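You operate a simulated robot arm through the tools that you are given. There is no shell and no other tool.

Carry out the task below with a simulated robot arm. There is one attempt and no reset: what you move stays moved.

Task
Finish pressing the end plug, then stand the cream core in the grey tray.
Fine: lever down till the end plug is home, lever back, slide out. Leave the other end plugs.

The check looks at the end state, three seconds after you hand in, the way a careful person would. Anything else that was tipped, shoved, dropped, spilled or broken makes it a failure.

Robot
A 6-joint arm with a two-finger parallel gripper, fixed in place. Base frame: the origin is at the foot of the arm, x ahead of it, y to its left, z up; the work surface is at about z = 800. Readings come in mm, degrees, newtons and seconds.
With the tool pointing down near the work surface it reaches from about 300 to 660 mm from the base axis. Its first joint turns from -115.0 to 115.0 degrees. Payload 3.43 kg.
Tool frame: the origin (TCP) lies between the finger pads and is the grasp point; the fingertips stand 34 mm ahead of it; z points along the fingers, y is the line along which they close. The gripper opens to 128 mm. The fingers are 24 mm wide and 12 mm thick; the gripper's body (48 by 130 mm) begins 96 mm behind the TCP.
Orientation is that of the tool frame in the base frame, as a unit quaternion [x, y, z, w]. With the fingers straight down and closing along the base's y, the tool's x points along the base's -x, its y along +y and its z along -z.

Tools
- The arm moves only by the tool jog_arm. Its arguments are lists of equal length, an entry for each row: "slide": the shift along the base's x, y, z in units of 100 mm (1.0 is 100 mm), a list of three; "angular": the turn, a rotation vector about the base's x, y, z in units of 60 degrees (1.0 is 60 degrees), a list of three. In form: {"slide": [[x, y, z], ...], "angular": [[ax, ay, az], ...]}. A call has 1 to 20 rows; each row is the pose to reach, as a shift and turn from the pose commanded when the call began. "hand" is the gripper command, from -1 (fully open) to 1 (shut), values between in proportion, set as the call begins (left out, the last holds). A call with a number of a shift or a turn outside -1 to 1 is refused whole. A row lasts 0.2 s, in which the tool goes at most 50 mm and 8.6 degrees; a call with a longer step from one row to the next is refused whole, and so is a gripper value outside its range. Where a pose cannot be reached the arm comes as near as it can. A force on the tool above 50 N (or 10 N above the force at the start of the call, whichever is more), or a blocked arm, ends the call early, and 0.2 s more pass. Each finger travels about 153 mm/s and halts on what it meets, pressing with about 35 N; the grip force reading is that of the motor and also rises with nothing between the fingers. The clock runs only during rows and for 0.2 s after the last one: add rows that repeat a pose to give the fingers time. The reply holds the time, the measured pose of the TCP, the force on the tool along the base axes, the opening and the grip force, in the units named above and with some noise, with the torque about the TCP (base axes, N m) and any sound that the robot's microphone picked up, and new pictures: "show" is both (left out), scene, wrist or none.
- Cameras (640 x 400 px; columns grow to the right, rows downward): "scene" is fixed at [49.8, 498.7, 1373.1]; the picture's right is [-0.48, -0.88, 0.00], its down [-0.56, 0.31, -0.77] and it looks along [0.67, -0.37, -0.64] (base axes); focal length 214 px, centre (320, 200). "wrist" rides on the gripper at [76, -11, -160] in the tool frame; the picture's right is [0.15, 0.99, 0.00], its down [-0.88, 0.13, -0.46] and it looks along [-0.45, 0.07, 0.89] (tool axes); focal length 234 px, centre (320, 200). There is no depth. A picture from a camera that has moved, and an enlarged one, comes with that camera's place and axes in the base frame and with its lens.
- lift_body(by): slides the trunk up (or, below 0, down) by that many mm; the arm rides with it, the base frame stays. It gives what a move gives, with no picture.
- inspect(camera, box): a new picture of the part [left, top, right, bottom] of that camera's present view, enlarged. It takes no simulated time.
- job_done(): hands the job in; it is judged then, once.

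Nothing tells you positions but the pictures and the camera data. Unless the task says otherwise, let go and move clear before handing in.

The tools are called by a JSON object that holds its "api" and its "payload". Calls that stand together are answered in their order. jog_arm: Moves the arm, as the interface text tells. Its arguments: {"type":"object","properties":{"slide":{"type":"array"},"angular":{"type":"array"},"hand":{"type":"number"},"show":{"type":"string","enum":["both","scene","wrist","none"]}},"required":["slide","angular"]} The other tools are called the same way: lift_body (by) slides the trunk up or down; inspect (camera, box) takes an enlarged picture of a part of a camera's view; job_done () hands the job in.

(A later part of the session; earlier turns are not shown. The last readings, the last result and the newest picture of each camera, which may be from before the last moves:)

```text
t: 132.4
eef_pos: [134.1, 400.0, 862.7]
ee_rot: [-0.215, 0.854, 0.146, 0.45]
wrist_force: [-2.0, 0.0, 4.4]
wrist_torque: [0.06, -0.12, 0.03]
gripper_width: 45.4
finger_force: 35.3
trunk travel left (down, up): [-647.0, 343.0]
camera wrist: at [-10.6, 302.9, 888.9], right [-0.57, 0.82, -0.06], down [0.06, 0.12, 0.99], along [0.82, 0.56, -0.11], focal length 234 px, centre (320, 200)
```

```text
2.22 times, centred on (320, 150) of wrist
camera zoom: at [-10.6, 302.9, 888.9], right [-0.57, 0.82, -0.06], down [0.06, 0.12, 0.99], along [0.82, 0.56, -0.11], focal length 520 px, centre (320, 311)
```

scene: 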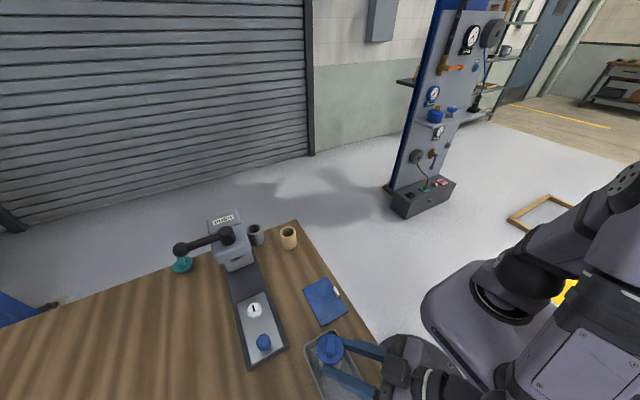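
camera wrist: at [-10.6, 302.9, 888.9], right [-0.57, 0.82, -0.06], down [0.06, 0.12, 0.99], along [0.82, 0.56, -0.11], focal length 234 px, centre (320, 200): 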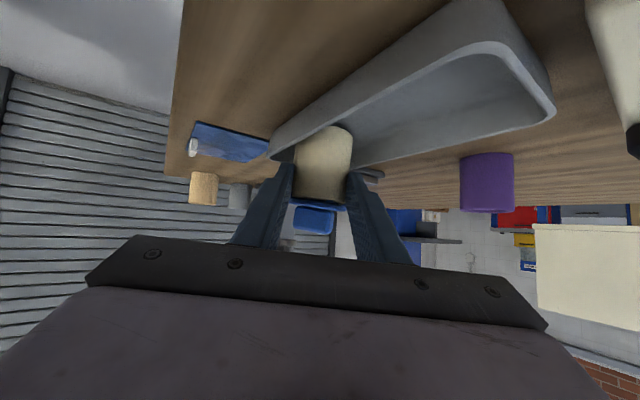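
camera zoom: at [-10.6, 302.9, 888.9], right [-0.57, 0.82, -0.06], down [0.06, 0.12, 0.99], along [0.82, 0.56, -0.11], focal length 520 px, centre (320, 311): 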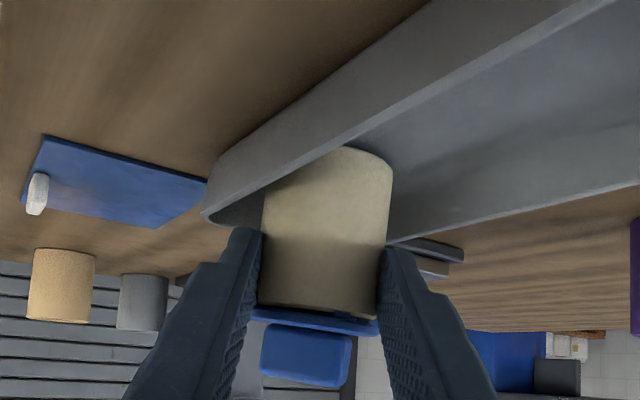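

Force is down to about 4 N. I'll open the fingers gently.

{"api": "jog_arm", "payload": {"slide": [[0, 0, 0], [0, 0, 0], [0, 0, 0]], "angular": [[0, 0, 0], [0, 0, 0], [0, 0, 0]], "hand": 0.15}}

{"api": "inspect", "payload": {"camera": "scene", "box": [300, 320, 370, 390]}}

{"api": "inspect", "payload": {"camera": "wrist", "box": [220, 60, 420, 240]}}

```text
t: 133.2
eef_pos: [136.0, 400.1, 862.7]
ee_rot: [-0.215, 0.854, 0.146, 0.451]
wrist_force: [0.6, 0.3, 0.2]
wrist_torque: [0.03, 0.04, -0.01]
gripper_width: 54.7
finger_force: 0.0
trunk travel left (down, up): [-647.0, 343.0]
camera wrist: at [-10.0, 302.5, 888.5], right [-0.57, 0.82, -0.07], down [0.06, 0.12, 0.99], along [0.82, 0.56, -0.11], focal length 234 px, centre (320, 200)
```

scene: 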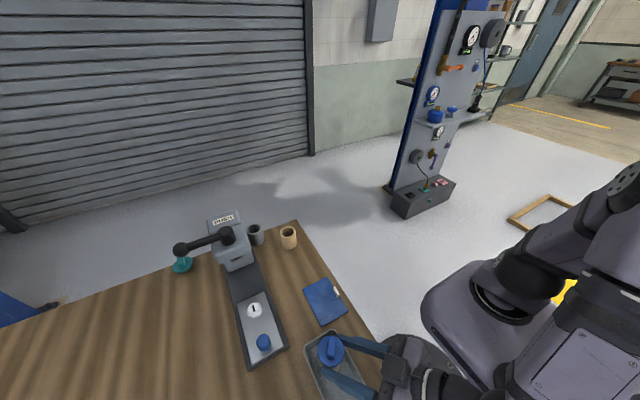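
wrist: 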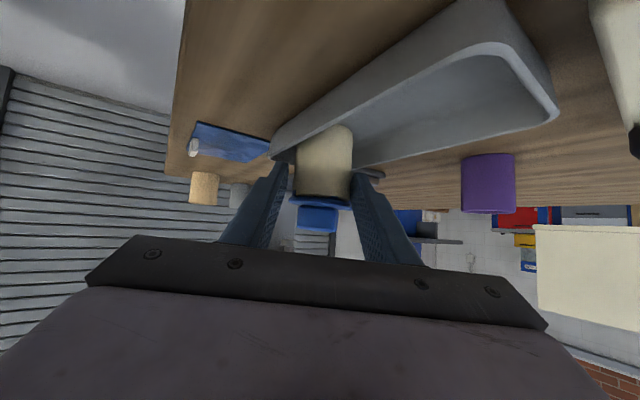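

```text
5.71 times, centred on (335, 355) of scene
camera zoom: at [49.8, 498.7, 1373.1], right [-0.48, -0.88, 0.0], down [-0.56, 0.31, -0.77], along [0.67, -0.37, -0.64], focal length 1226 px, centre (234, -686)
```

zoom: 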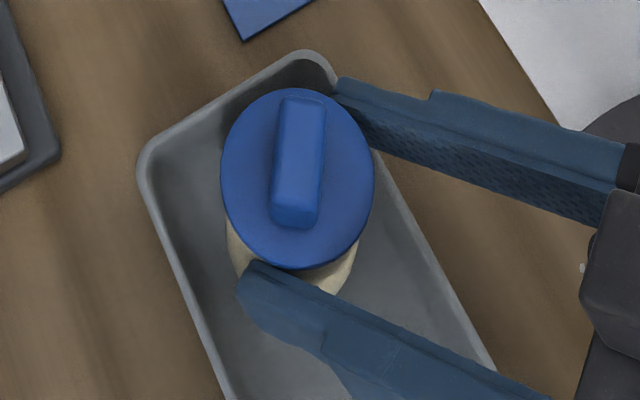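

```text
2.22 times, centred on (320, 150) of wrist
camera zoom: at [-10.0, 302.5, 888.5], right [-0.57, 0.82, -0.07], down [0.06, 0.12, 0.99], along [0.82, 0.56, -0.11], focal length 520 px, centre (320, 311)
```

zoom: 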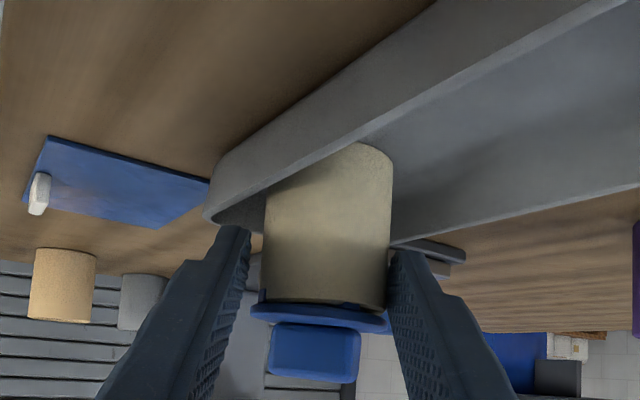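

The core is released and standing in the tray. I'll open a little wider and back out along the tool axis.

{"api": "jog_arm", "payload": {"slide": [[0, 0, 0], [0, 0, 0]], "angular": [[0, 0, 0], [0, 0, 0]], "hand": -0.1, "show": "none"}}

{"api": "inspect", "payload": {"camera": "wrist", "box": [250, 100, 390, 230]}}

```text
t: 133.8
eef_pos: [135.5, 400.0, 863.8]
ee_rot: [-0.215, 0.854, 0.146, 0.45]
wrist_force: [-1.2, 0.8, 0.2]
wrist_torque: [0.0, 0.01, -0.03]
gripper_width: 70.4
finger_force: 0.1
trunk travel left (down, up): [-647.0, 343.0]
```

```text
3.08 times, centred on (320, 165) of wrist
camera zoom: at [-10.0, 302.6, 888.4], right [-0.57, 0.82, -0.07], down [0.05, 0.12, 0.99], along [0.82, 0.56, -0.11], focal length 720 px, centre (320, 308)
```

zoom: 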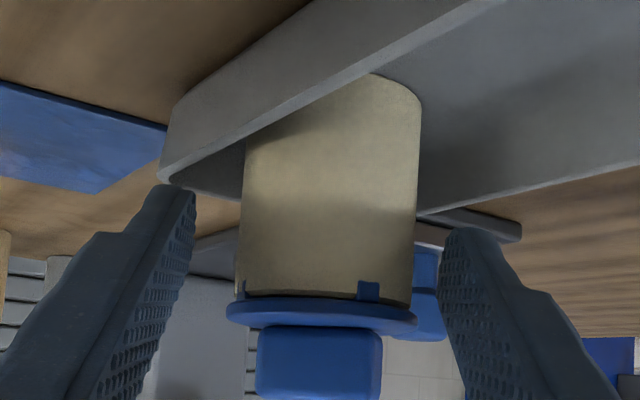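

{"api": "inspect", "payload": {"camera": "wrist", "box": [290, 185, 356, 215]}}

{"api": "inspect", "payload": {"camera": "scene", "box": [310, 330, 360, 370]}}

```text
9.70 times, centred on (323, 200) of wrist
camera zoom: at [-10.0, 302.6, 888.4], right [-0.57, 0.82, -0.07], down [0.05, 0.12, 0.99], along [0.82, 0.56, -0.11], focal length 2271 px, centre (291, 200)
```

zoom: 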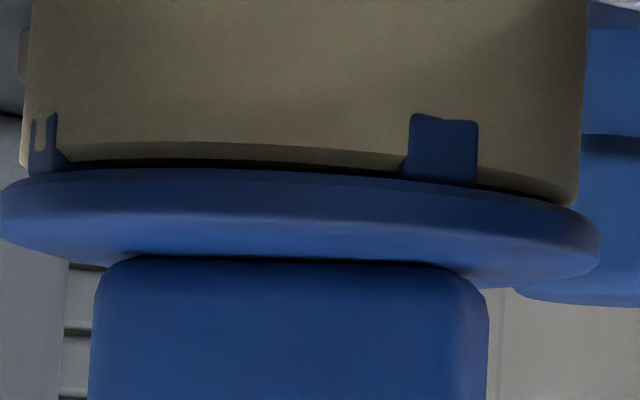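

```text
10.00 times, centred on (335, 350) of scene
camera zoom: at [49.8, 498.7, 1373.1], right [-0.48, -0.88, 0.0], down [-0.56, 0.31, -0.77], along [0.67, -0.37, -0.64], focal length 2145 px, centre (170, -1300)
```

zoom: 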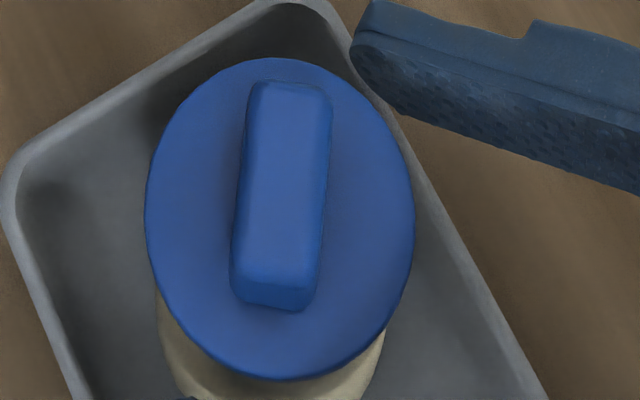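

The core stands upright at about (155, 416) in the tray, but the plug sits about 1 mm proud of where the press left it. I'll rise straight up with the trunk, point the tool down with closed fingers, and press the plug home from above.

{"api": "lift_body", "payload": {"by": 150}}

{"api": "jog_arm", "payload": {"slide": [[0, 0, 0]], "angular": [[0, 0, 0]]}}

{"api": "inspect", "payload": {"camera": "scene", "box": [290, 310, 390, 400]}}

```text
t: 135.6
eef_pos: [136.0, 401.1, 1013.4]
ee_rot: [-0.215, 0.854, 0.145, 0.45]
wrist_force: [0.4, -0.1, 0.4]
wrist_torque: [0.0, -0.01, -0.01]
gripper_width: 70.6
finger_force: 0.1
trunk travel left (down, up): [-797.0, 193.0]
```

```text
t: 135.9
eef_pos: [135.7, 400.5, 1012.4]
ee_rot: [-0.216, 0.854, 0.146, 0.45]
wrist_force: [-0.4, -0.4, 0.2]
wrist_torque: [0.0, 0.01, -0.02]
gripper_width: 70.6
finger_force: 0.1
trunk travel left (down, up): [-797.0, 193.0]
camera wrist: at [-10.0, 303.0, 1038.4], right [-0.57, 0.82, -0.07], down [0.06, 0.12, 0.99], along [0.82, 0.56, -0.11], focal length 234 px, centre (320, 200)
```

scene: 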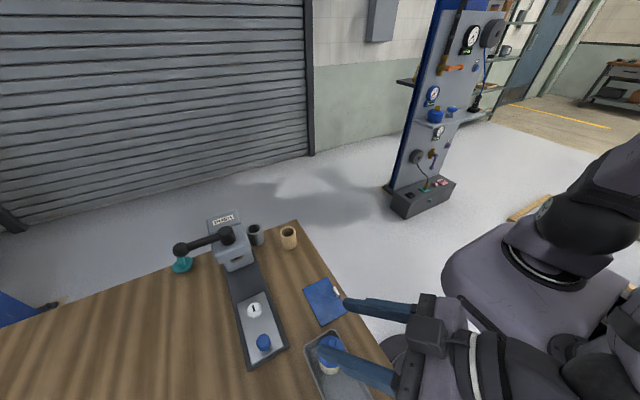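
wrist: 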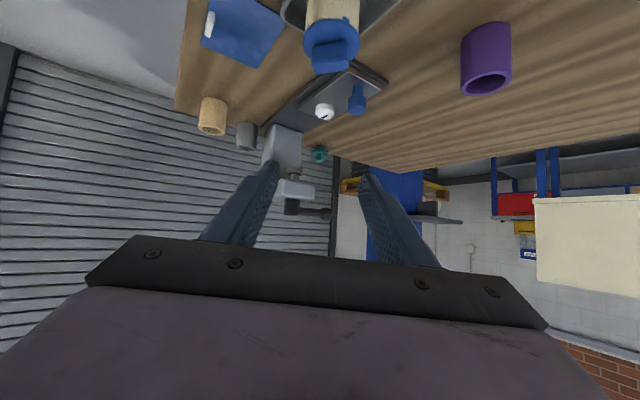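

```text
4.44 times, centred on (340, 355) of scene
camera zoom: at [49.8, 498.7, 1373.1], right [-0.48, -0.88, 0.0], down [-0.56, 0.31, -0.77], along [0.67, -0.37, -0.64], focal length 953 px, centre (231, -489)
```

zoom: 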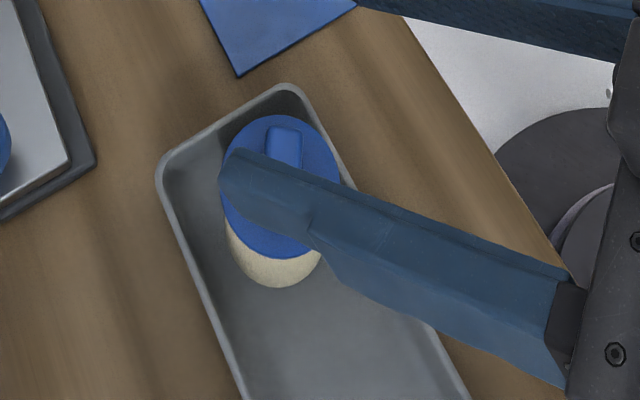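

The core stands free in the tray. I'll rotate the tool to vertical.

{"api": "jog_arm", "payload": {"slide": [[0, 0, 0], [0, 0, 0], [0, 0, 0], [0, 0, 0], [0, 0, 0], [0, 0, 0], [0, 0, 0], [0, 0, 0], [0, 0, 0]], "angular": [[-0.06, 0.097, 0], [-0.13, 0.207, 0], [-0.2, 0.318, 0], [-0.27, 0.429, 0], [-0.34, 0.54, 0], [-0.41, 0.652, 0], [-0.46, 0.735, 0], [-0.498, 0.797, 0], [-0.498, 0.797, 0]], "hand": 1}}

```text
t: 137.9
eef_pos: [124.4, 402.1, 1011.1]
ee_rot: [-0.252, 0.959, 0.044, 0.12]
wrist_force: [0.8, 0.0, -0.3]
wrist_torque: [-0.05, -0.01, 0.01]
gripper_width: 0.0
finger_force: 32.9
out of reach, approached as far as the arm can: row 6, 7, 8, 9
trunk travel left (down, up): [-797.0, 193.0]
camera wrist: at [32.6, 333.0, 1145.3], right [-0.62, 0.79, -0.01], down [0.58, 0.47, 0.67], along [0.53, 0.4, -0.75], focal length 234 px, centre (320, 200)
```

scene: 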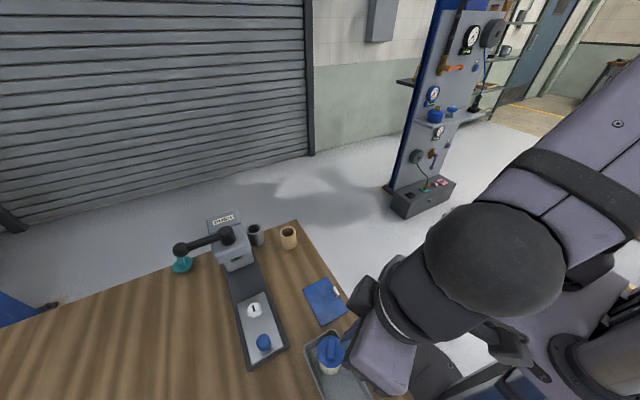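
wrist: 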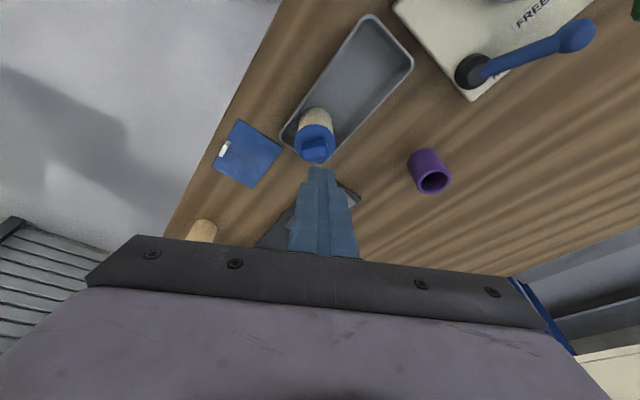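

The wrist config stops about 15° short of vertical, which is good enough for pressing with the fingertip edge. I'll move above the handle (top at about (155, 416, 892)), staying clear for now.

{"api": "jog_arm", "payload": {"slide": [[0.05, 0.03, 0], [0.12, 0.06, -0.02], [0.2, 0.1, -0.08], [0.27, 0.13, -0.18], [0.32, 0.15, -0.3], [0.335, 0.16, -0.42], [0.335, 0.16, -0.48], [0.335, 0.16, -0.48]], "angular": [[0, 0, 0], [0, 0, 0], [0, 0, 0], [0, 0, 0], [0, 0, 0], [0, 0, 0], [0, 0, 0], [0, 0, 0]]}}

{"api": "inspect", "payload": {"camera": "scene", "box": [290, 310, 390, 400]}}

{"api": "inspect", "payload": {"camera": "wrist", "box": [250, 60, 390, 240]}}

```text
t: 139.8
eef_pos: [158.2, 416.3, 962.9]
ee_rot: [-0.253, 0.959, 0.045, 0.12]
wrist_force: [-0.5, 0.0, -0.5]
wrist_torque: [0.0, -0.02, -0.01]
gripper_width: 0.0
finger_force: 32.9
trunk travel left (down, up): [-797.0, 193.0]
camera wrist: at [65.7, 349.0, 1098.3], right [-0.62, 0.79, -0.01], down [0.58, 0.46, 0.67], along [0.53, 0.4, -0.75], focal length 234 px, centre (320, 200)
```

scene: 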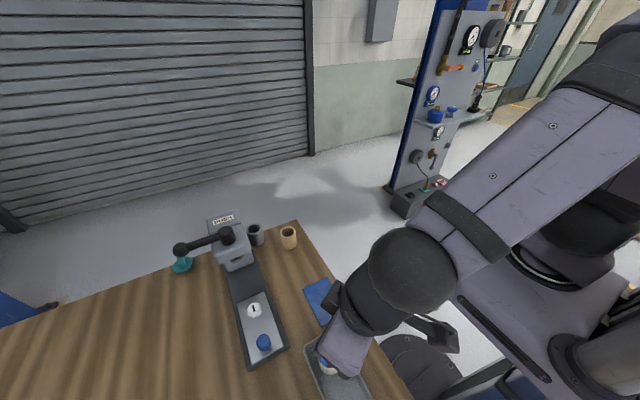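
wrist: 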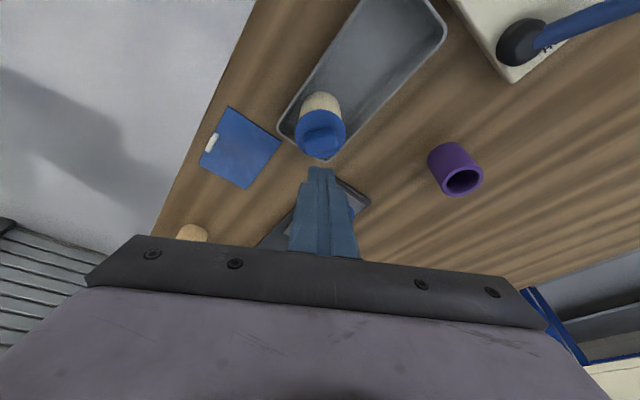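

```text
4.44 times, centred on (340, 355) of scene
camera zoom: at [49.8, 498.7, 1373.1], right [-0.48, -0.88, 0.0], down [-0.56, 0.31, -0.77], along [0.67, -0.37, -0.64], focal length 953 px, centre (231, -489)
```

zoom: 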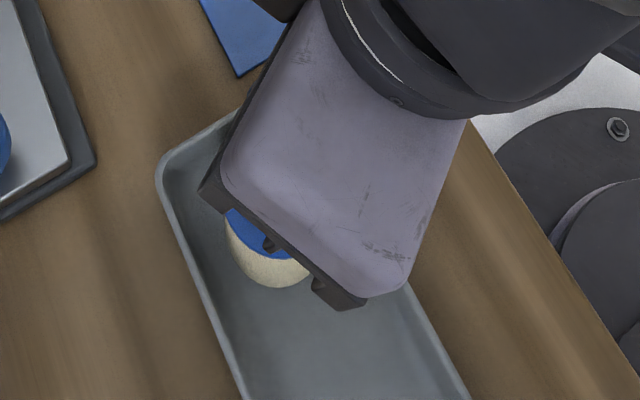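

```text
2.22 times, centred on (320, 150) of wrist
camera zoom: at [65.7, 349.0, 1098.3], right [-0.62, 0.79, -0.01], down [0.58, 0.46, 0.67], along [0.53, 0.4, -0.75], focal length 520 px, centre (320, 311)
```

zoom: 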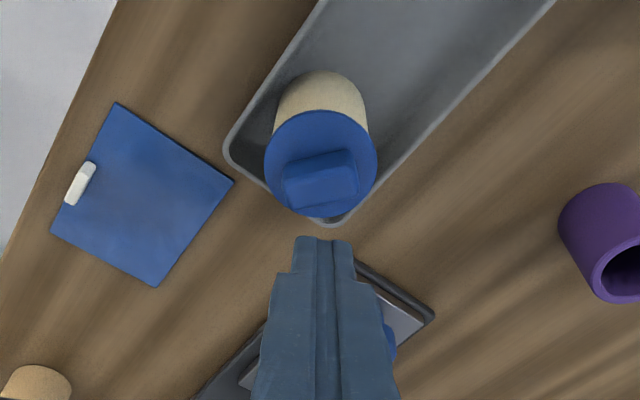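

The view confirms that the core is upright in the tray and the fingertips line up over the handle. I'll lower to just above it.

{"api": "jog_arm", "payload": {"slide": [[0, 0, -0.06], [0, 0, -0.12], [0, 0, -0.18], [0, 0, -0.24], [0, 0, -0.28], [0, 0, -0.28]], "angular": [[0, 0, 0], [0, 0, 0], [0, 0, 0], [0, 0, 0], [0, 0, 0], [0, 0, 0]]}}

{"api": "inspect", "payload": {"camera": "wrist", "box": [270, 100, 370, 220]}}

```text
t: 141.2
eef_pos: [157.8, 416.1, 935.5]
ee_rot: [-0.253, 0.959, 0.045, 0.12]
wrist_force: [-0.4, -0.8, -0.3]
wrist_torque: [-0.01, -0.01, 0.0]
gripper_width: 0.1
finger_force: 32.9
trunk travel left (down, up): [-797.0, 193.0]
camera wrist: at [66.2, 348.8, 1070.3], right [-0.61, 0.79, -0.01], down [0.58, 0.47, 0.67], along [0.53, 0.4, -0.75], focal length 234 px, centre (320, 200)
```

scene: 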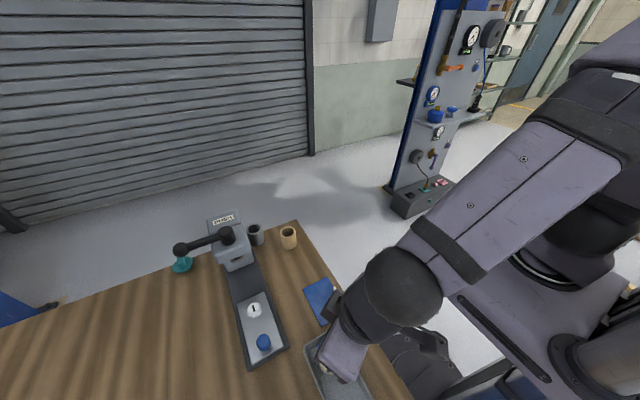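
wrist: 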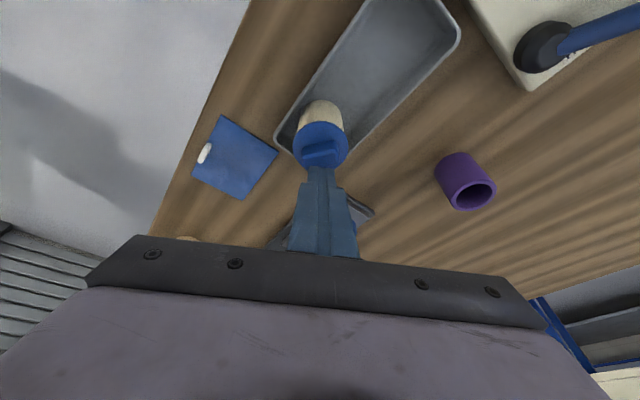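

```text
3.33 times, centred on (320, 160) of wrist
camera zoom: at [66.2, 348.8, 1070.3], right [-0.61, 0.79, -0.01], down [0.58, 0.47, 0.67], along [0.53, 0.4, -0.75], focal length 781 px, centre (320, 333)
```

zoom: 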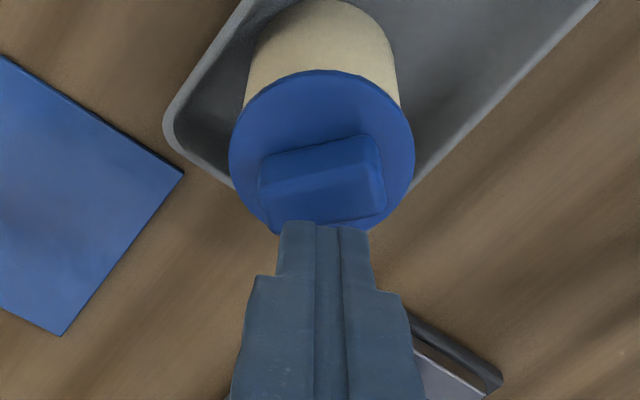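

Alignment looks right. I'll press down slowly and watch the force.

{"api": "jog_arm", "payload": {"slide": [[0, 0, -0.03], [0, 0, -0.05], [0, 0, -0.06], [0, 0, -0.07], [0, 0, -0.08], [0, 0, -0.09], [0, 0, -0.1], [0, 0, -0.11]], "angular": [[0, 0, 0], [0, 0, 0], [0, 0, 0], [0, 0, 0], [0, 0, 0], [0, 0, 0], [0, 0, 0], [0, 0, 0]], "show": "none"}}

{"api": "inspect", "payload": {"camera": "wrist", "box": [270, 100, 370, 220]}}

```text
t: 142.9
eef_pos: [158.2, 417.3, 926.8]
ee_rot: [-0.253, 0.959, 0.047, 0.122]
wrist_force: [-1.2, -0.7, 26.2]
wrist_torque: [-0.11, 0.08, -0.02]
gripper_width: 0.1
finger_force: 33.5
trunk travel left (down, up): [-797.0, 193.0]
```

```text
3.33 times, centred on (320, 160) of wrist
camera zoom: at [65.8, 348.4, 1061.6], right [-0.62, 0.79, -0.01], down [0.58, 0.46, 0.67], along [0.53, 0.41, -0.74], focal length 781 px, centre (320, 333)
```

zoom: 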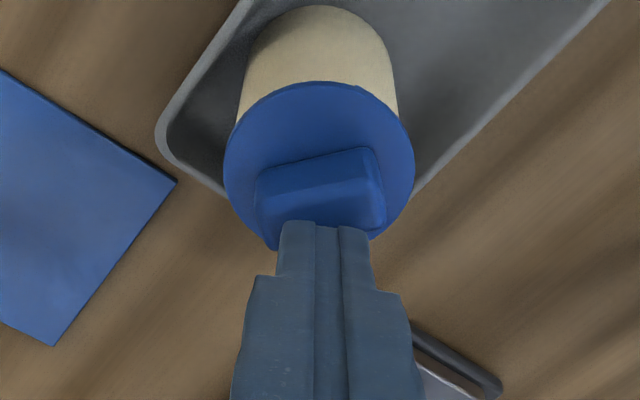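

Contact, and pressing at 26 N near the axis. I'll increase toward 48 N.

{"api": "jog_arm", "payload": {"slide": [[0, 0, -0.01], [0, 0, -0.02], [0, 0, -0.03], [0, 0, -0.04], [0, 0, -0.045], [0, 0, -0.045]], "angular": [[0, 0, 0], [0, 0, 0], [0, 0, 0], [0, 0, 0], [0, 0, 0], [0, 0, 0]], "show": "none"}}

{"api": "inspect", "payload": {"camera": "wrist", "box": [270, 100, 370, 220]}}

```text
t: 143.9
eef_pos: [160.2, 423.0, 928.3]
ee_rot: [-0.253, 0.958, 0.054, 0.125]
wrist_force: [0.1, -5.7, 25.3]
wrist_torque: [-0.35, 0.04, 0.0]
gripper_width: 0.0
finger_force: 33.4
trunk travel left (down, up): [-797.0, 193.0]
stopped in row 4: the force on the tool passed its limit at 51 N (the readings are from after the stop); the commanded pose is now the measured one
```

```text
3.33 times, centred on (320, 160) of wrist
camera zoom: at [67.1, 351.2, 1061.3], right [-0.62, 0.79, 0.0], down [0.58, 0.45, 0.68], along [0.53, 0.42, -0.74], focal length 781 px, centre (320, 333)
```

zoom: 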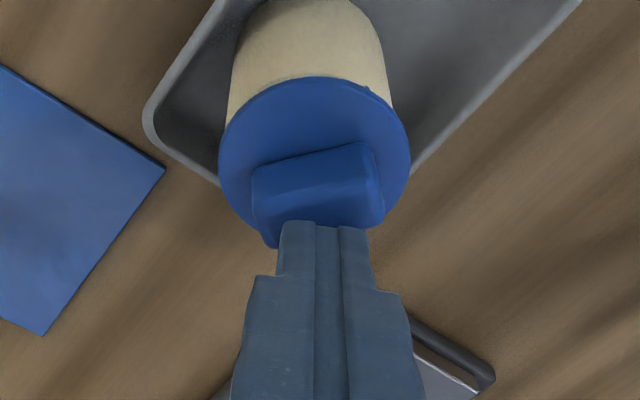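

The tool slid sideways a bit under load and the core is leaning, so I'll back off right away.

{"api": "jog_arm", "payload": {"slide": [[0, -0.02, 0.02], [0, -0.04, 0.06], [0, -0.05, 0.12], [0, -0.05, 0.2], [0, -0.05, 0.3], [0, -0.05, 0.3]], "angular": [[0, 0, 0], [0, 0, 0], [0, 0, 0], [0, 0, 0], [0, 0, 0], [0, 0, 0]]}}

{"api": "inspect", "payload": {"camera": "wrist", "box": [250, 80, 390, 220]}}

{"api": "inspect", "payload": {"camera": "wrist", "box": [300, 90, 350, 170]}}

```text
t: 145.3
eef_pos: [159.0, 415.0, 956.1]
ee_rot: [-0.252, 0.959, 0.05, 0.122]
wrist_force: [-0.2, -0.4, -0.3]
wrist_torque: [0.03, -0.02, 0.01]
gripper_width: 0.3
finger_force: 33.2
trunk travel left (down, up): [-797.0, 193.0]
camera wrist: at [66.5, 346.6, 1089.5], right [-0.62, 0.79, 0.0], down [0.58, 0.46, 0.67], along [0.53, 0.41, -0.74], focal length 234 px, centre (320, 200)
```

scene: 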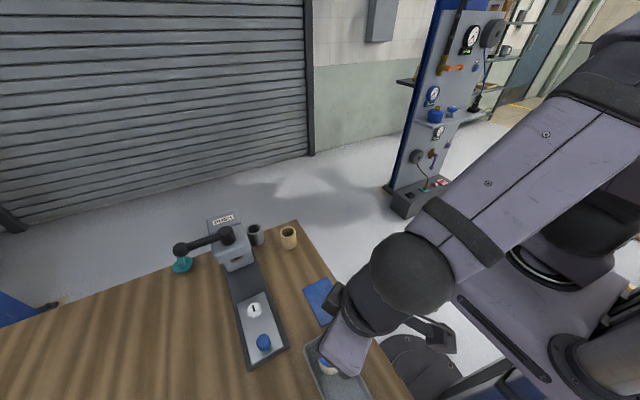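
wrist: 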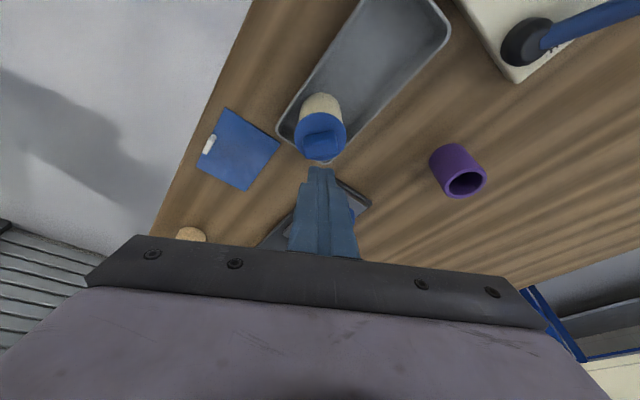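

```text
2.86 times, centred on (320, 150) of wrist
camera zoom: at [66.5, 346.6, 1089.5], right [-0.62, 0.79, 0.0], down [0.58, 0.46, 0.67], along [0.53, 0.41, -0.74], focal length 669 px, centre (320, 343)
```

zoom: 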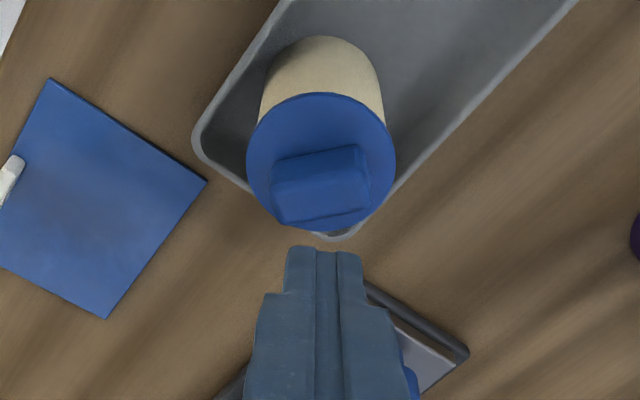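

```text
5.00 times, centred on (325, 130) of wrist
camera zoom: at [66.5, 346.6, 1089.5], right [-0.62, 0.79, 0.0], down [0.58, 0.46, 0.67], along [0.53, 0.41, -0.74], focal length 1171 px, centre (295, 550)
```

zoom: 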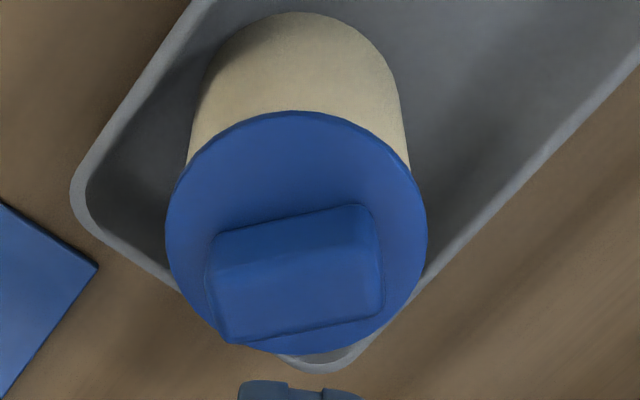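

The core settled back upright. I need a side view to verify the plug, so I'll move beside the tray in a near-horizontal orientation at height and then lower with the trunk.

{"api": "jog_arm", "payload": {"slide": [[0, 0, 0.15], [-0.05, 0.04, 0.3], [-0.15, 0.1, 0.42], [-0.25, 0.18, 0.52], [-0.35, 0.26, 0.6], [-0.45, 0.33, 0.64], [-0.54, 0.39, 0.64], [-0.61, 0.44, 0.64], [-0.61, 0.44, 0.64]], "angular": [[0, 0, 0], [0.03, -0.05, 0], [0.09, -0.144, 0], [0.15, -0.24, 0], [0.21, -0.337, 0], [0.27, -0.433, 0], [0.32, -0.513, 0], [0.371, -0.594, 0], [0.371, -0.594, 0]]}}

```text
t: 147.5
eef_pos: [131.2, 458.9, 1034.9]
ee_rot: [-0.188, 0.855, 0.152, 0.458]
wrist_force: [0.1, -0.7, -0.3]
wrist_torque: [0.0, 0.01, 0.02]
gripper_width: 0.2
finger_force: 32.9
trunk travel left (down, up): [-797.0, 193.0]
stopped in row 9: the arm was blocked; the commanded pose is now the measured one
camera wrist: at [-19.1, 368.4, 1056.0], right [-0.53, 0.85, -0.04], down [0.06, 0.08, 1.0], along [0.85, 0.53, -0.09], focal length 234 px, centre (320, 200)
```

scene: 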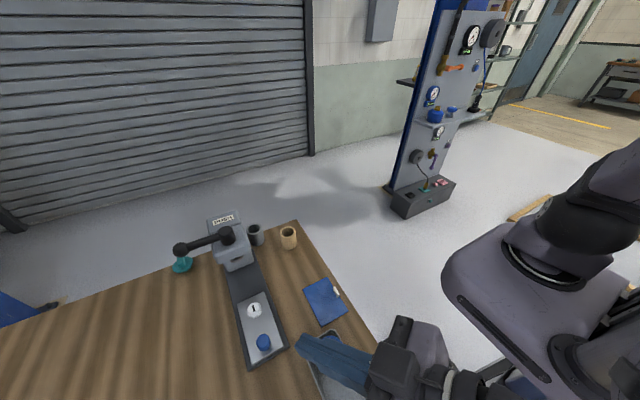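
wrist: 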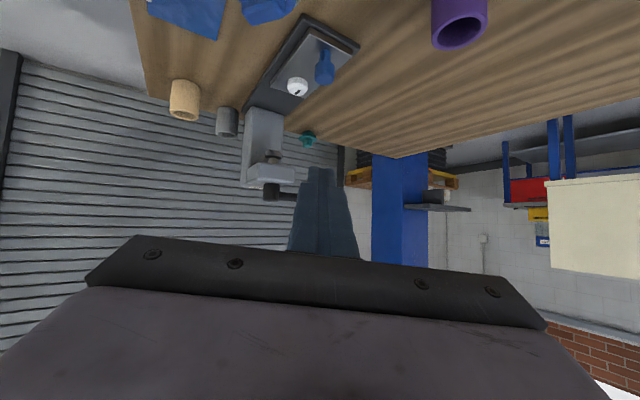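

The arm is blocked from going further, but from here the core will be just left of the fingers in view. I'll lower with the trunk to bring the camera level with the flange.

{"api": "lift_body", "payload": {"by": -155}}

{"api": "jog_arm", "payload": {"slide": [[0, 0, 0]], "angular": [[0, 0, 0]]}}

{"api": "inspect", "payload": {"camera": "wrist", "box": [190, 120, 310, 240]}}

{"api": "inspect", "payload": {"camera": "wrist", "box": [210, 170, 300, 215]}}

```text
t: 149.3
eef_pos: [131.6, 460.1, 881.0]
ee_rot: [-0.187, 0.855, 0.152, 0.459]
wrist_force: [-0.6, 0.3, 0.3]
wrist_torque: [0.01, 0.01, 0.03]
gripper_width: 0.0
finger_force: 32.7
trunk travel left (down, up): [-642.0, 348.0]
```

```text
t: 149.7
eef_pos: [131.4, 459.1, 880.6]
ee_rot: [-0.188, 0.855, 0.152, 0.458]
wrist_force: [-0.8, -0.2, 0.0]
wrist_torque: [-0.01, 0.02, -0.01]
gripper_width: 0.1
finger_force: 33.1
trunk travel left (down, up): [-642.0, 348.0]
camera wrist: at [-19.3, 368.1, 901.1], right [-0.53, 0.85, -0.04], down [0.06, 0.08, 1.0], along [0.85, 0.53, -0.09], focal length 234 px, centre (320, 200)
```

scene: 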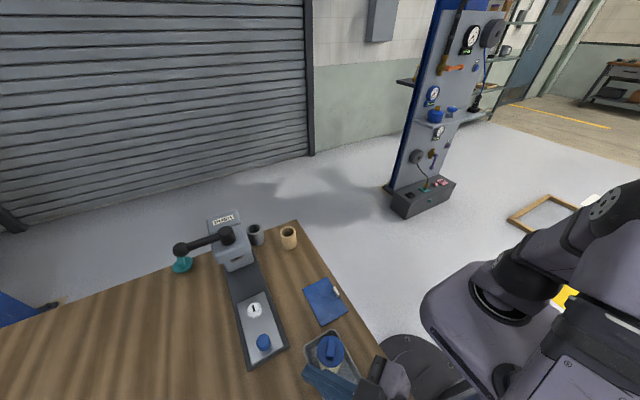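
wrist: 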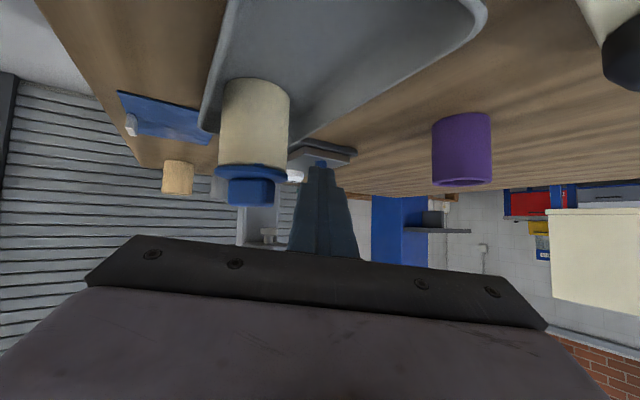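

```text
3.33 times, centred on (250, 180) of wrist
camera zoom: at [-19.3, 368.1, 901.1], right [-0.53, 0.85, -0.04], down [0.06, 0.08, 1.0], along [0.85, 0.53, -0.09], focal length 781 px, centre (553, 267)
```

zoom: 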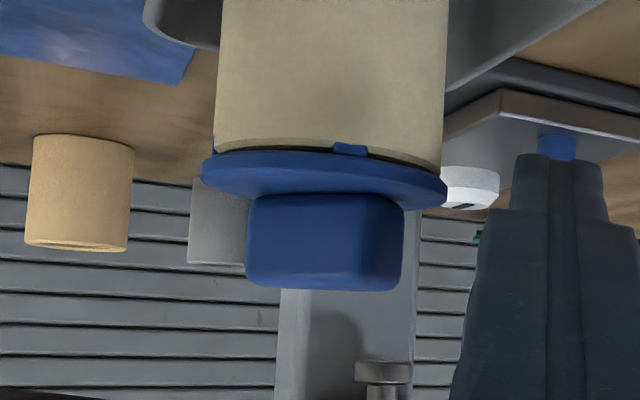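

```text
7.11 times, centred on (255, 192) of wrist
camera zoom: at [-19.3, 368.1, 901.1], right [-0.53, 0.85, -0.04], down [0.06, 0.08, 1.0], along [0.85, 0.53, -0.09], focal length 1665 px, centre (782, 253)
```

zoom: 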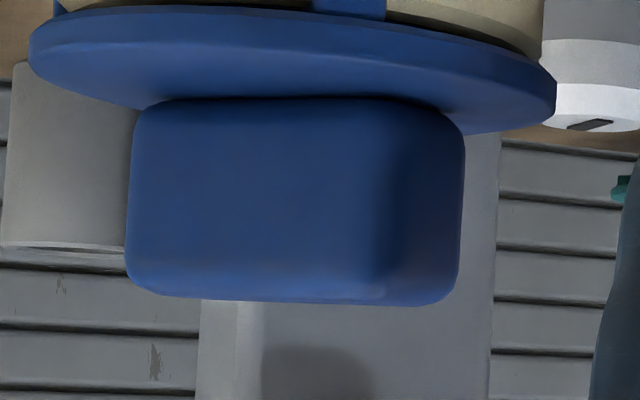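

{"api": "inspect", "payload": {"camera": "wrist", "box": [215, 150, 293, 185]}}

{"api": "inspect", "payload": {"camera": "wrist", "box": [225, 155, 275, 178]}}

```text
8.21 times, centred on (254, 168) of wrist
camera zoom: at [-19.3, 368.1, 901.1], right [-0.53, 0.85, -0.04], down [0.06, 0.08, 1.0], along [0.85, 0.53, -0.09], focal length 1921 px, centre (862, 467)
```

zoom: 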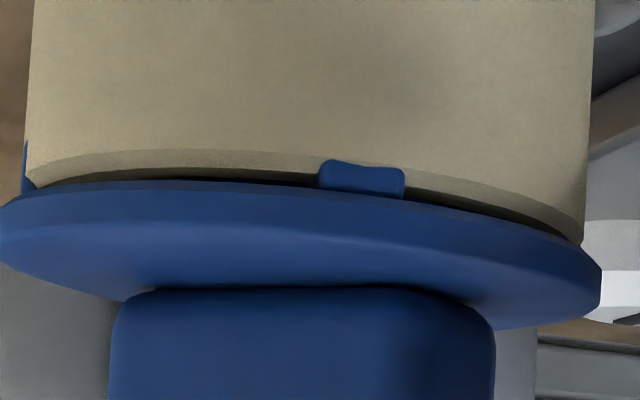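

```text
12.80 times, centred on (250, 166) of wrist
camera zoom: at [-19.3, 368.1, 901.1], right [-0.53, 0.85, -0.04], down [0.06, 0.08, 1.0], along [0.85, 0.53, -0.09], focal length 2997 px, centre (1216, 629)
```

zoom: 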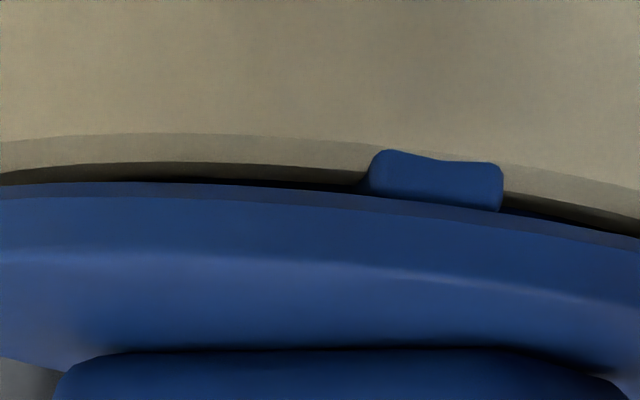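

From level, the plug sits close to where the press left it, with a dark hairline of about 1 mm. To be sure it's fully seated after being handled, I'll do one more gentle, longer press, better centered and at modest force. First I'll go back up.

{"api": "lift_body", "payload": {"by": 155}}

{"api": "jog_arm", "payload": {"slide": [[0.03, -0.05, 0], [0.06, -0.1, -0.05], [0.1, -0.16, -0.12], [0.14, -0.22, -0.2], [0.18, -0.3, -0.3], [0.21, -0.36, -0.4], [0.24, -0.4, -0.5], [0.255, -0.43, -0.6], [0.255, -0.43, -0.68], [0.255, -0.43, -0.68]], "angular": [[-0.06, 0.095, 0], [-0.12, 0.19, 0], [-0.18, 0.285, 0], [-0.24, 0.38, 0], [-0.3, 0.475, 0], [-0.35, 0.56, 0], [-0.371, 0.594, 0], [-0.371, 0.594, 0], [-0.371, 0.594, 0], [-0.371, 0.594, 0]]}}

{"api": "inspect", "payload": {"camera": "wrist", "box": [250, 80, 390, 220]}}

```text
t: 151.5
eef_pos: [131.9, 459.9, 1036.1]
ee_rot: [-0.189, 0.855, 0.152, 0.458]
wrist_force: [-0.3, -0.4, -0.4]
wrist_torque: [-0.01, -0.03, 0.0]
gripper_width: 0.0
finger_force: 33.0
trunk travel left (down, up): [-797.0, 193.0]
```

```text
t: 153.7
eef_pos: [154.9, 418.5, 967.1]
ee_rot: [-0.217, 0.966, 0.038, 0.132]
wrist_force: [0.1, 0.0, -0.8]
wrist_torque: [0.02, -0.01, 0.0]
gripper_width: 0.0
finger_force: 33.4
trunk travel left (down, up): [-797.0, 193.0]
camera wrist: at [55.3, 356.6, 1100.1], right [-0.55, 0.83, -0.02], down [0.6, 0.42, 0.68], along [0.58, 0.36, -0.73], focal length 234 px, centre (320, 200)
```

scene: 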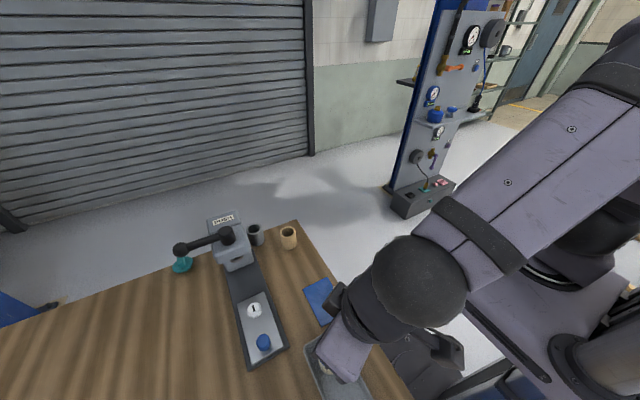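
wrist: 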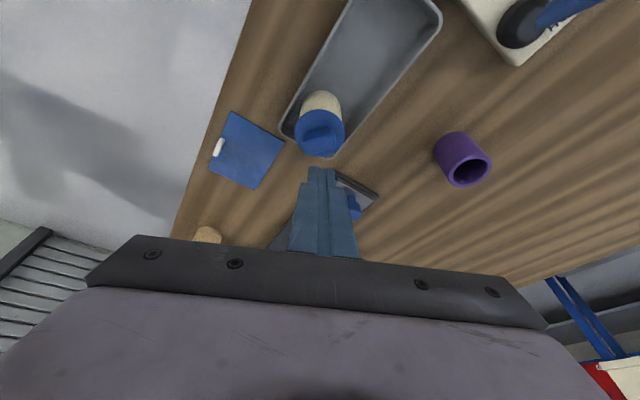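

```text
2.86 times, centred on (320, 150) of wrist
camera zoom: at [55.3, 356.6, 1100.1], right [-0.55, 0.83, -0.02], down [0.6, 0.42, 0.68], along [0.58, 0.36, -0.73], focal length 669 px, centre (320, 343)
```

zoom: 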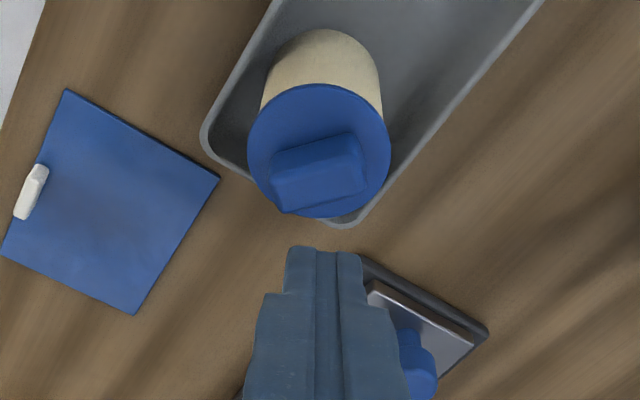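

The handle's top center is near (157.5, 418). I'll align and lower to just above it.

{"api": "jog_arm", "payload": {"slide": [[0.02, 0, -0.06], [0.04, 0, -0.12], [0.04, 0, -0.18], [0.04, 0, -0.24], [0.04, 0, -0.3], [0.04, 0, -0.32], [0.04, 0, -0.32]], "angular": [[0, 0, 0], [0, 0, 0], [0, 0, 0], [0, 0, 0], [0, 0, 0], [0, 0, 0], [0, 0, 0]], "show": "none"}}

{"api": "inspect", "payload": {"camera": "wrist", "box": [270, 100, 370, 220]}}

```text
t: 155.3
eef_pos: [161.9, 419.0, 936.1]
ee_rot: [-0.216, 0.967, 0.037, 0.132]
wrist_force: [-0.1, 0.0, -0.3]
wrist_torque: [0.06, 0.0, -0.03]
gripper_width: 0.0
finger_force: 33.6
trunk travel left (down, up): [-797.0, 193.0]
```

```text
3.33 times, centred on (320, 160) of wrist
camera zoom: at [60.1, 356.6, 1068.4], right [-0.55, 0.83, -0.02], down [0.6, 0.42, 0.68], along [0.58, 0.36, -0.73], focal length 781 px, centre (320, 333)
```

zoom: 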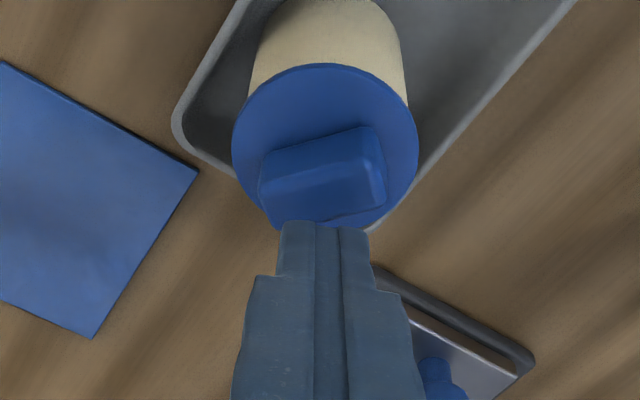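

{"api": "jog_arm", "payload": {"slide": [[-0.02, -0.01, -0.02], [-0.025, -0.01, -0.04], [-0.025, -0.01, -0.06], [-0.025, -0.012, -0.075], [-0.025, -0.014, -0.09], [-0.025, -0.016, -0.1], [-0.025, -0.018, -0.11], [-0.025, -0.018, -0.11]], "angular": [[0, 0, 0], [0, 0, 0], [0, 0, 0], [0, 0, 0], [0, 0, 0], [0, 0, 0], [0, 0, 0], [0, 0, 0]], "show": "none"}}

{"api": "inspect", "payload": {"camera": "wrist", "box": [270, 100, 370, 220]}}

```text
t: 157.1
eef_pos: [154.9, 414.7, 926.6]
ee_rot: [-0.217, 0.966, 0.041, 0.133]
wrist_force: [-1.9, -1.3, 27.5]
wrist_torque: [-0.02, 0.18, -0.02]
gripper_width: 0.1
finger_force: 33.6
trunk travel left (down, up): [-797.0, 193.0]
```

```text
3.33 times, centred on (320, 160) of wrist
camera zoom: at [56.0, 353.3, 1059.5], right [-0.55, 0.83, -0.02], down [0.6, 0.42, 0.68], along [0.58, 0.37, -0.73], focal length 781 px, centre (320, 333)
```

zoom: 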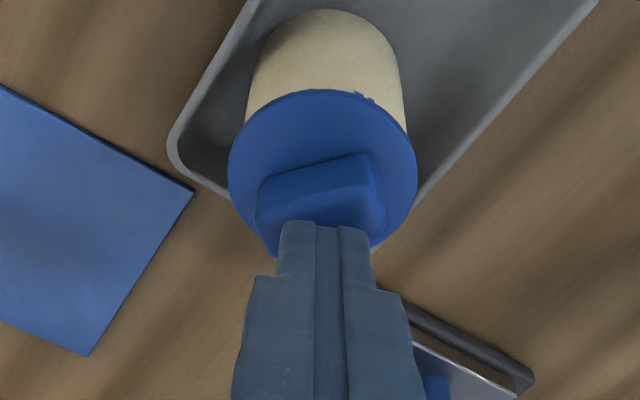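

A stable 27 N press on the handle. I'll hold it for a couple of seconds.

{"api": "jog_arm", "payload": {"slide": [[0, 0, -0.01], [0, 0, -0.01], [0, 0, -0.01], [0, 0, -0.01], [0, 0, -0.01], [0, 0, -0.01], [0, 0, -0.01], [0, 0, -0.01], [0, 0, -0.01], [0, 0, -0.01]], "angular": [[0, 0, 0], [0, 0, 0], [0, 0, 0], [0, 0, 0], [0, 0, 0], [0, 0, 0], [0, 0, 0], [0, 0, 0], [0, 0, 0], [0, 0, 0]], "show": "none"}}

{"api": "inspect", "payload": {"camera": "wrist", "box": [270, 100, 370, 220]}}

```text
t: 159.3
eef_pos: [155.6, 414.7, 927.3]
ee_rot: [-0.216, 0.966, 0.041, 0.133]
wrist_force: [-3.7, -1.1, 37.9]
wrist_torque: [-0.07, 0.21, -0.02]
gripper_width: 0.1
finger_force: 33.1
trunk travel left (down, up): [-797.0, 193.0]
```

```text
3.33 times, centred on (320, 160) of wrist
camera zoom: at [55.6, 353.1, 1059.1], right [-0.55, 0.83, -0.02], down [0.6, 0.41, 0.68], along [0.58, 0.37, -0.73], focal length 781 px, centre (320, 333)
```

zoom: 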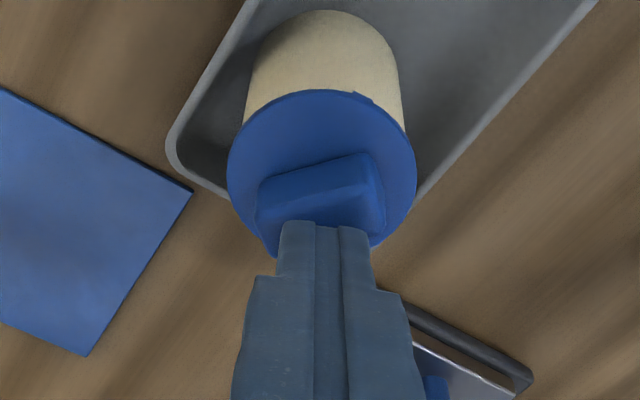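

It's stable at 38 N with no lean, and the lug is slipping out of view, so it looks like the plug is creeping down. I'll hold longer.

{"api": "jog_arm", "payload": {"slide": [[0, 0, 0], [0, 0, -0.003], [0, 0, -0.003], [0, 0, -0.003], [0, 0, -0.003], [0, 0, -0.003], [0, 0, -0.003], [0, 0, -0.003], [0, 0, -0.003], [0, 0, -0.003], [0, 0, -0.003], [0, 0, -0.003], [0, 0, -0.003], [0, 0, -0.003], [0, 0, -0.003], [0, 0, -0.003], [0, 0, -0.003], [0, 0, -0.003], [0, 0, -0.003], [0, 0, -0.003]], "angular": [[0, 0, 0], [0, 0, 0], [0, 0, 0], [0, 0, 0], [0, 0, 0], [0, 0, 0], [0, 0, 0], [0, 0, 0], [0, 0, 0], [0, 0, 0], [0, 0, 0], [0, 0, 0], [0, 0, 0], [0, 0, 0], [0, 0, 0], [0, 0, 0], [0, 0, 0], [0, 0, 0], [0, 0, 0], [0, 0, 0]], "show": "none"}}

{"api": "inspect", "payload": {"camera": "wrist", "box": [270, 100, 370, 220]}}

```text
t: 163.5
eef_pos: [156.6, 414.5, 926.5]
ee_rot: [-0.216, 0.966, 0.042, 0.134]
wrist_force: [-3.4, -1.7, 40.4]
wrist_torque: [-0.06, 0.18, 0.01]
gripper_width: 0.0
finger_force: 33.3
trunk travel left (down, up): [-797.0, 193.0]
```

```text
3.33 times, centred on (320, 160) of wrist
camera zoom: at [55.6, 353.0, 1059.0], right [-0.55, 0.83, -0.02], down [0.6, 0.41, 0.68], along [0.58, 0.37, -0.73], focal length 781 px, centre (320, 333)
```

zoom: 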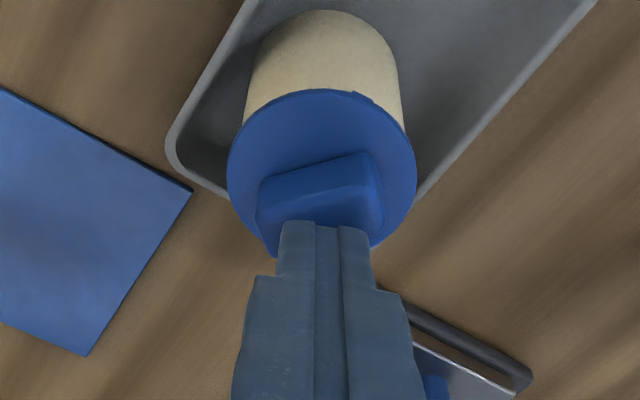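

It held at 40 N for 4 s, steady and upright. I'll release straight up.

{"api": "jog_arm", "payload": {"slide": [[0, 0, 0.02], [0, 0, 0.05], [0, 0, 0.09], [0, 0, 0.14], [0, 0, 0.22], [0, 0, 0.32], [0, 0, 0.45], [0, 0, 0.6], [0, 0, 0.6]], "angular": [[0, 0, 0], [0, 0, 0], [0, 0, 0], [0, 0, 0], [0, 0, 0], [0, 0, 0], [0, 0, 0], [0, 0, 0], [0, 0, 0]]}}

{"api": "inspect", "payload": {"camera": "wrist", "box": [250, 80, 390, 220]}}

```text
t: 165.5
eef_pos: [156.1, 416.3, 983.9]
ee_rot: [-0.217, 0.967, 0.037, 0.131]
wrist_force: [-0.7, 0.3, 0.6]
wrist_torque: [0.0, 0.0, -0.02]
gripper_width: 0.0
finger_force: 32.8
trunk travel left (down, up): [-797.0, 193.0]
camera wrist: at [56.7, 354.6, 1116.4], right [-0.55, 0.83, -0.02], down [0.6, 0.42, 0.68], along [0.58, 0.36, -0.73], focal length 234 px, centre (320, 200)
```

scene: 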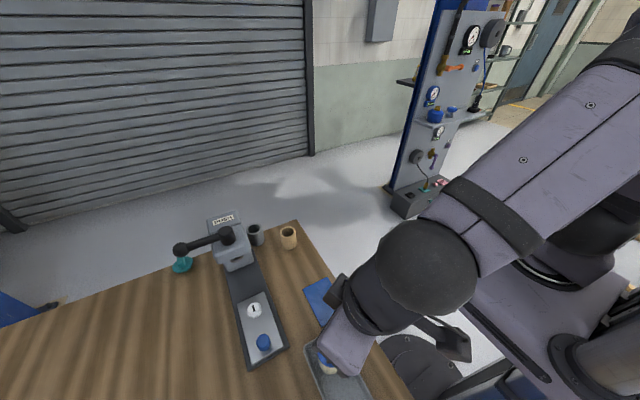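
wrist: 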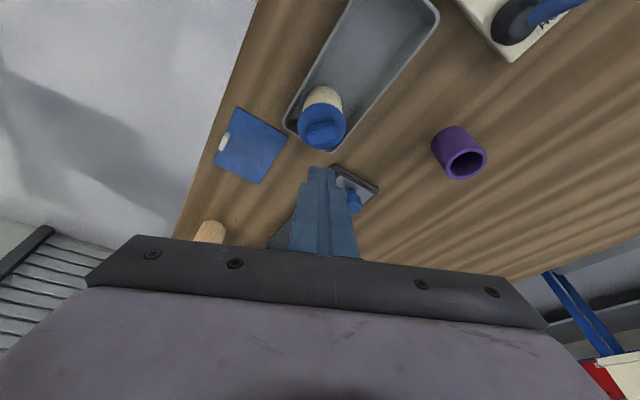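

```text
2.86 times, centred on (320, 150) of wrist
camera zoom: at [56.7, 354.6, 1116.4], right [-0.55, 0.83, -0.02], down [0.6, 0.42, 0.68], along [0.58, 0.36, -0.73], focal length 669 px, centre (320, 343)
```

zoom: 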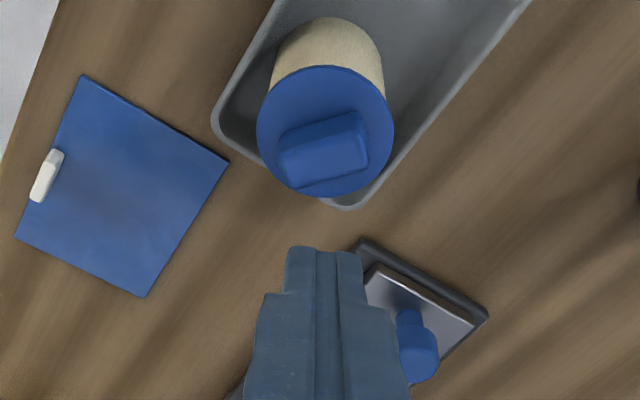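

The core stands upright. I'll repeat the side-view check to confirm the plug depth.

{"api": "jog_arm", "payload": {"slide": [[0, 0, 0.12], [-0.03, 0.05, 0.24], [-0.07, 0.12, 0.34], [-0.11, 0.2, 0.42], [-0.15, 0.28, 0.48], [-0.19, 0.34, 0.51], [-0.23, 0.39, 0.52], [-0.25, 0.43, 0.52], [-0.25, 0.43, 0.52]], "angular": [[0, 0, 0], [0.03, -0.05, 0], [0.09, -0.144, 0], [0.15, -0.24, 0], [0.21, -0.337, 0], [0.27, -0.433, 0], [0.32, -0.513, 0], [0.371, -0.594, 0], [0.371, -0.594, 0]], "show": "none"}}

{"api": "lift_body", "payload": {"by": -150}}

```text
t: 167.5
eef_pos: [132.0, 458.6, 1035.6]
ee_rot: [-0.187, 0.856, 0.153, 0.458]
wrist_force: [0.8, 0.0, 0.8]
wrist_torque: [0.01, 0.01, -0.01]
gripper_width: 0.2
finger_force: 33.2
trunk travel left (down, up): [-797.0, 193.0]
```

```text
t: 169.2
eef_pos: [131.8, 458.2, 885.9]
ee_rot: [-0.188, 0.855, 0.152, 0.459]
wrist_force: [-0.7, -0.8, -0.9]
wrist_torque: [0.0, -0.01, 0.0]
gripper_width: 0.1
finger_force: 33.5
trunk travel left (down, up): [-647.0, 343.0]
```

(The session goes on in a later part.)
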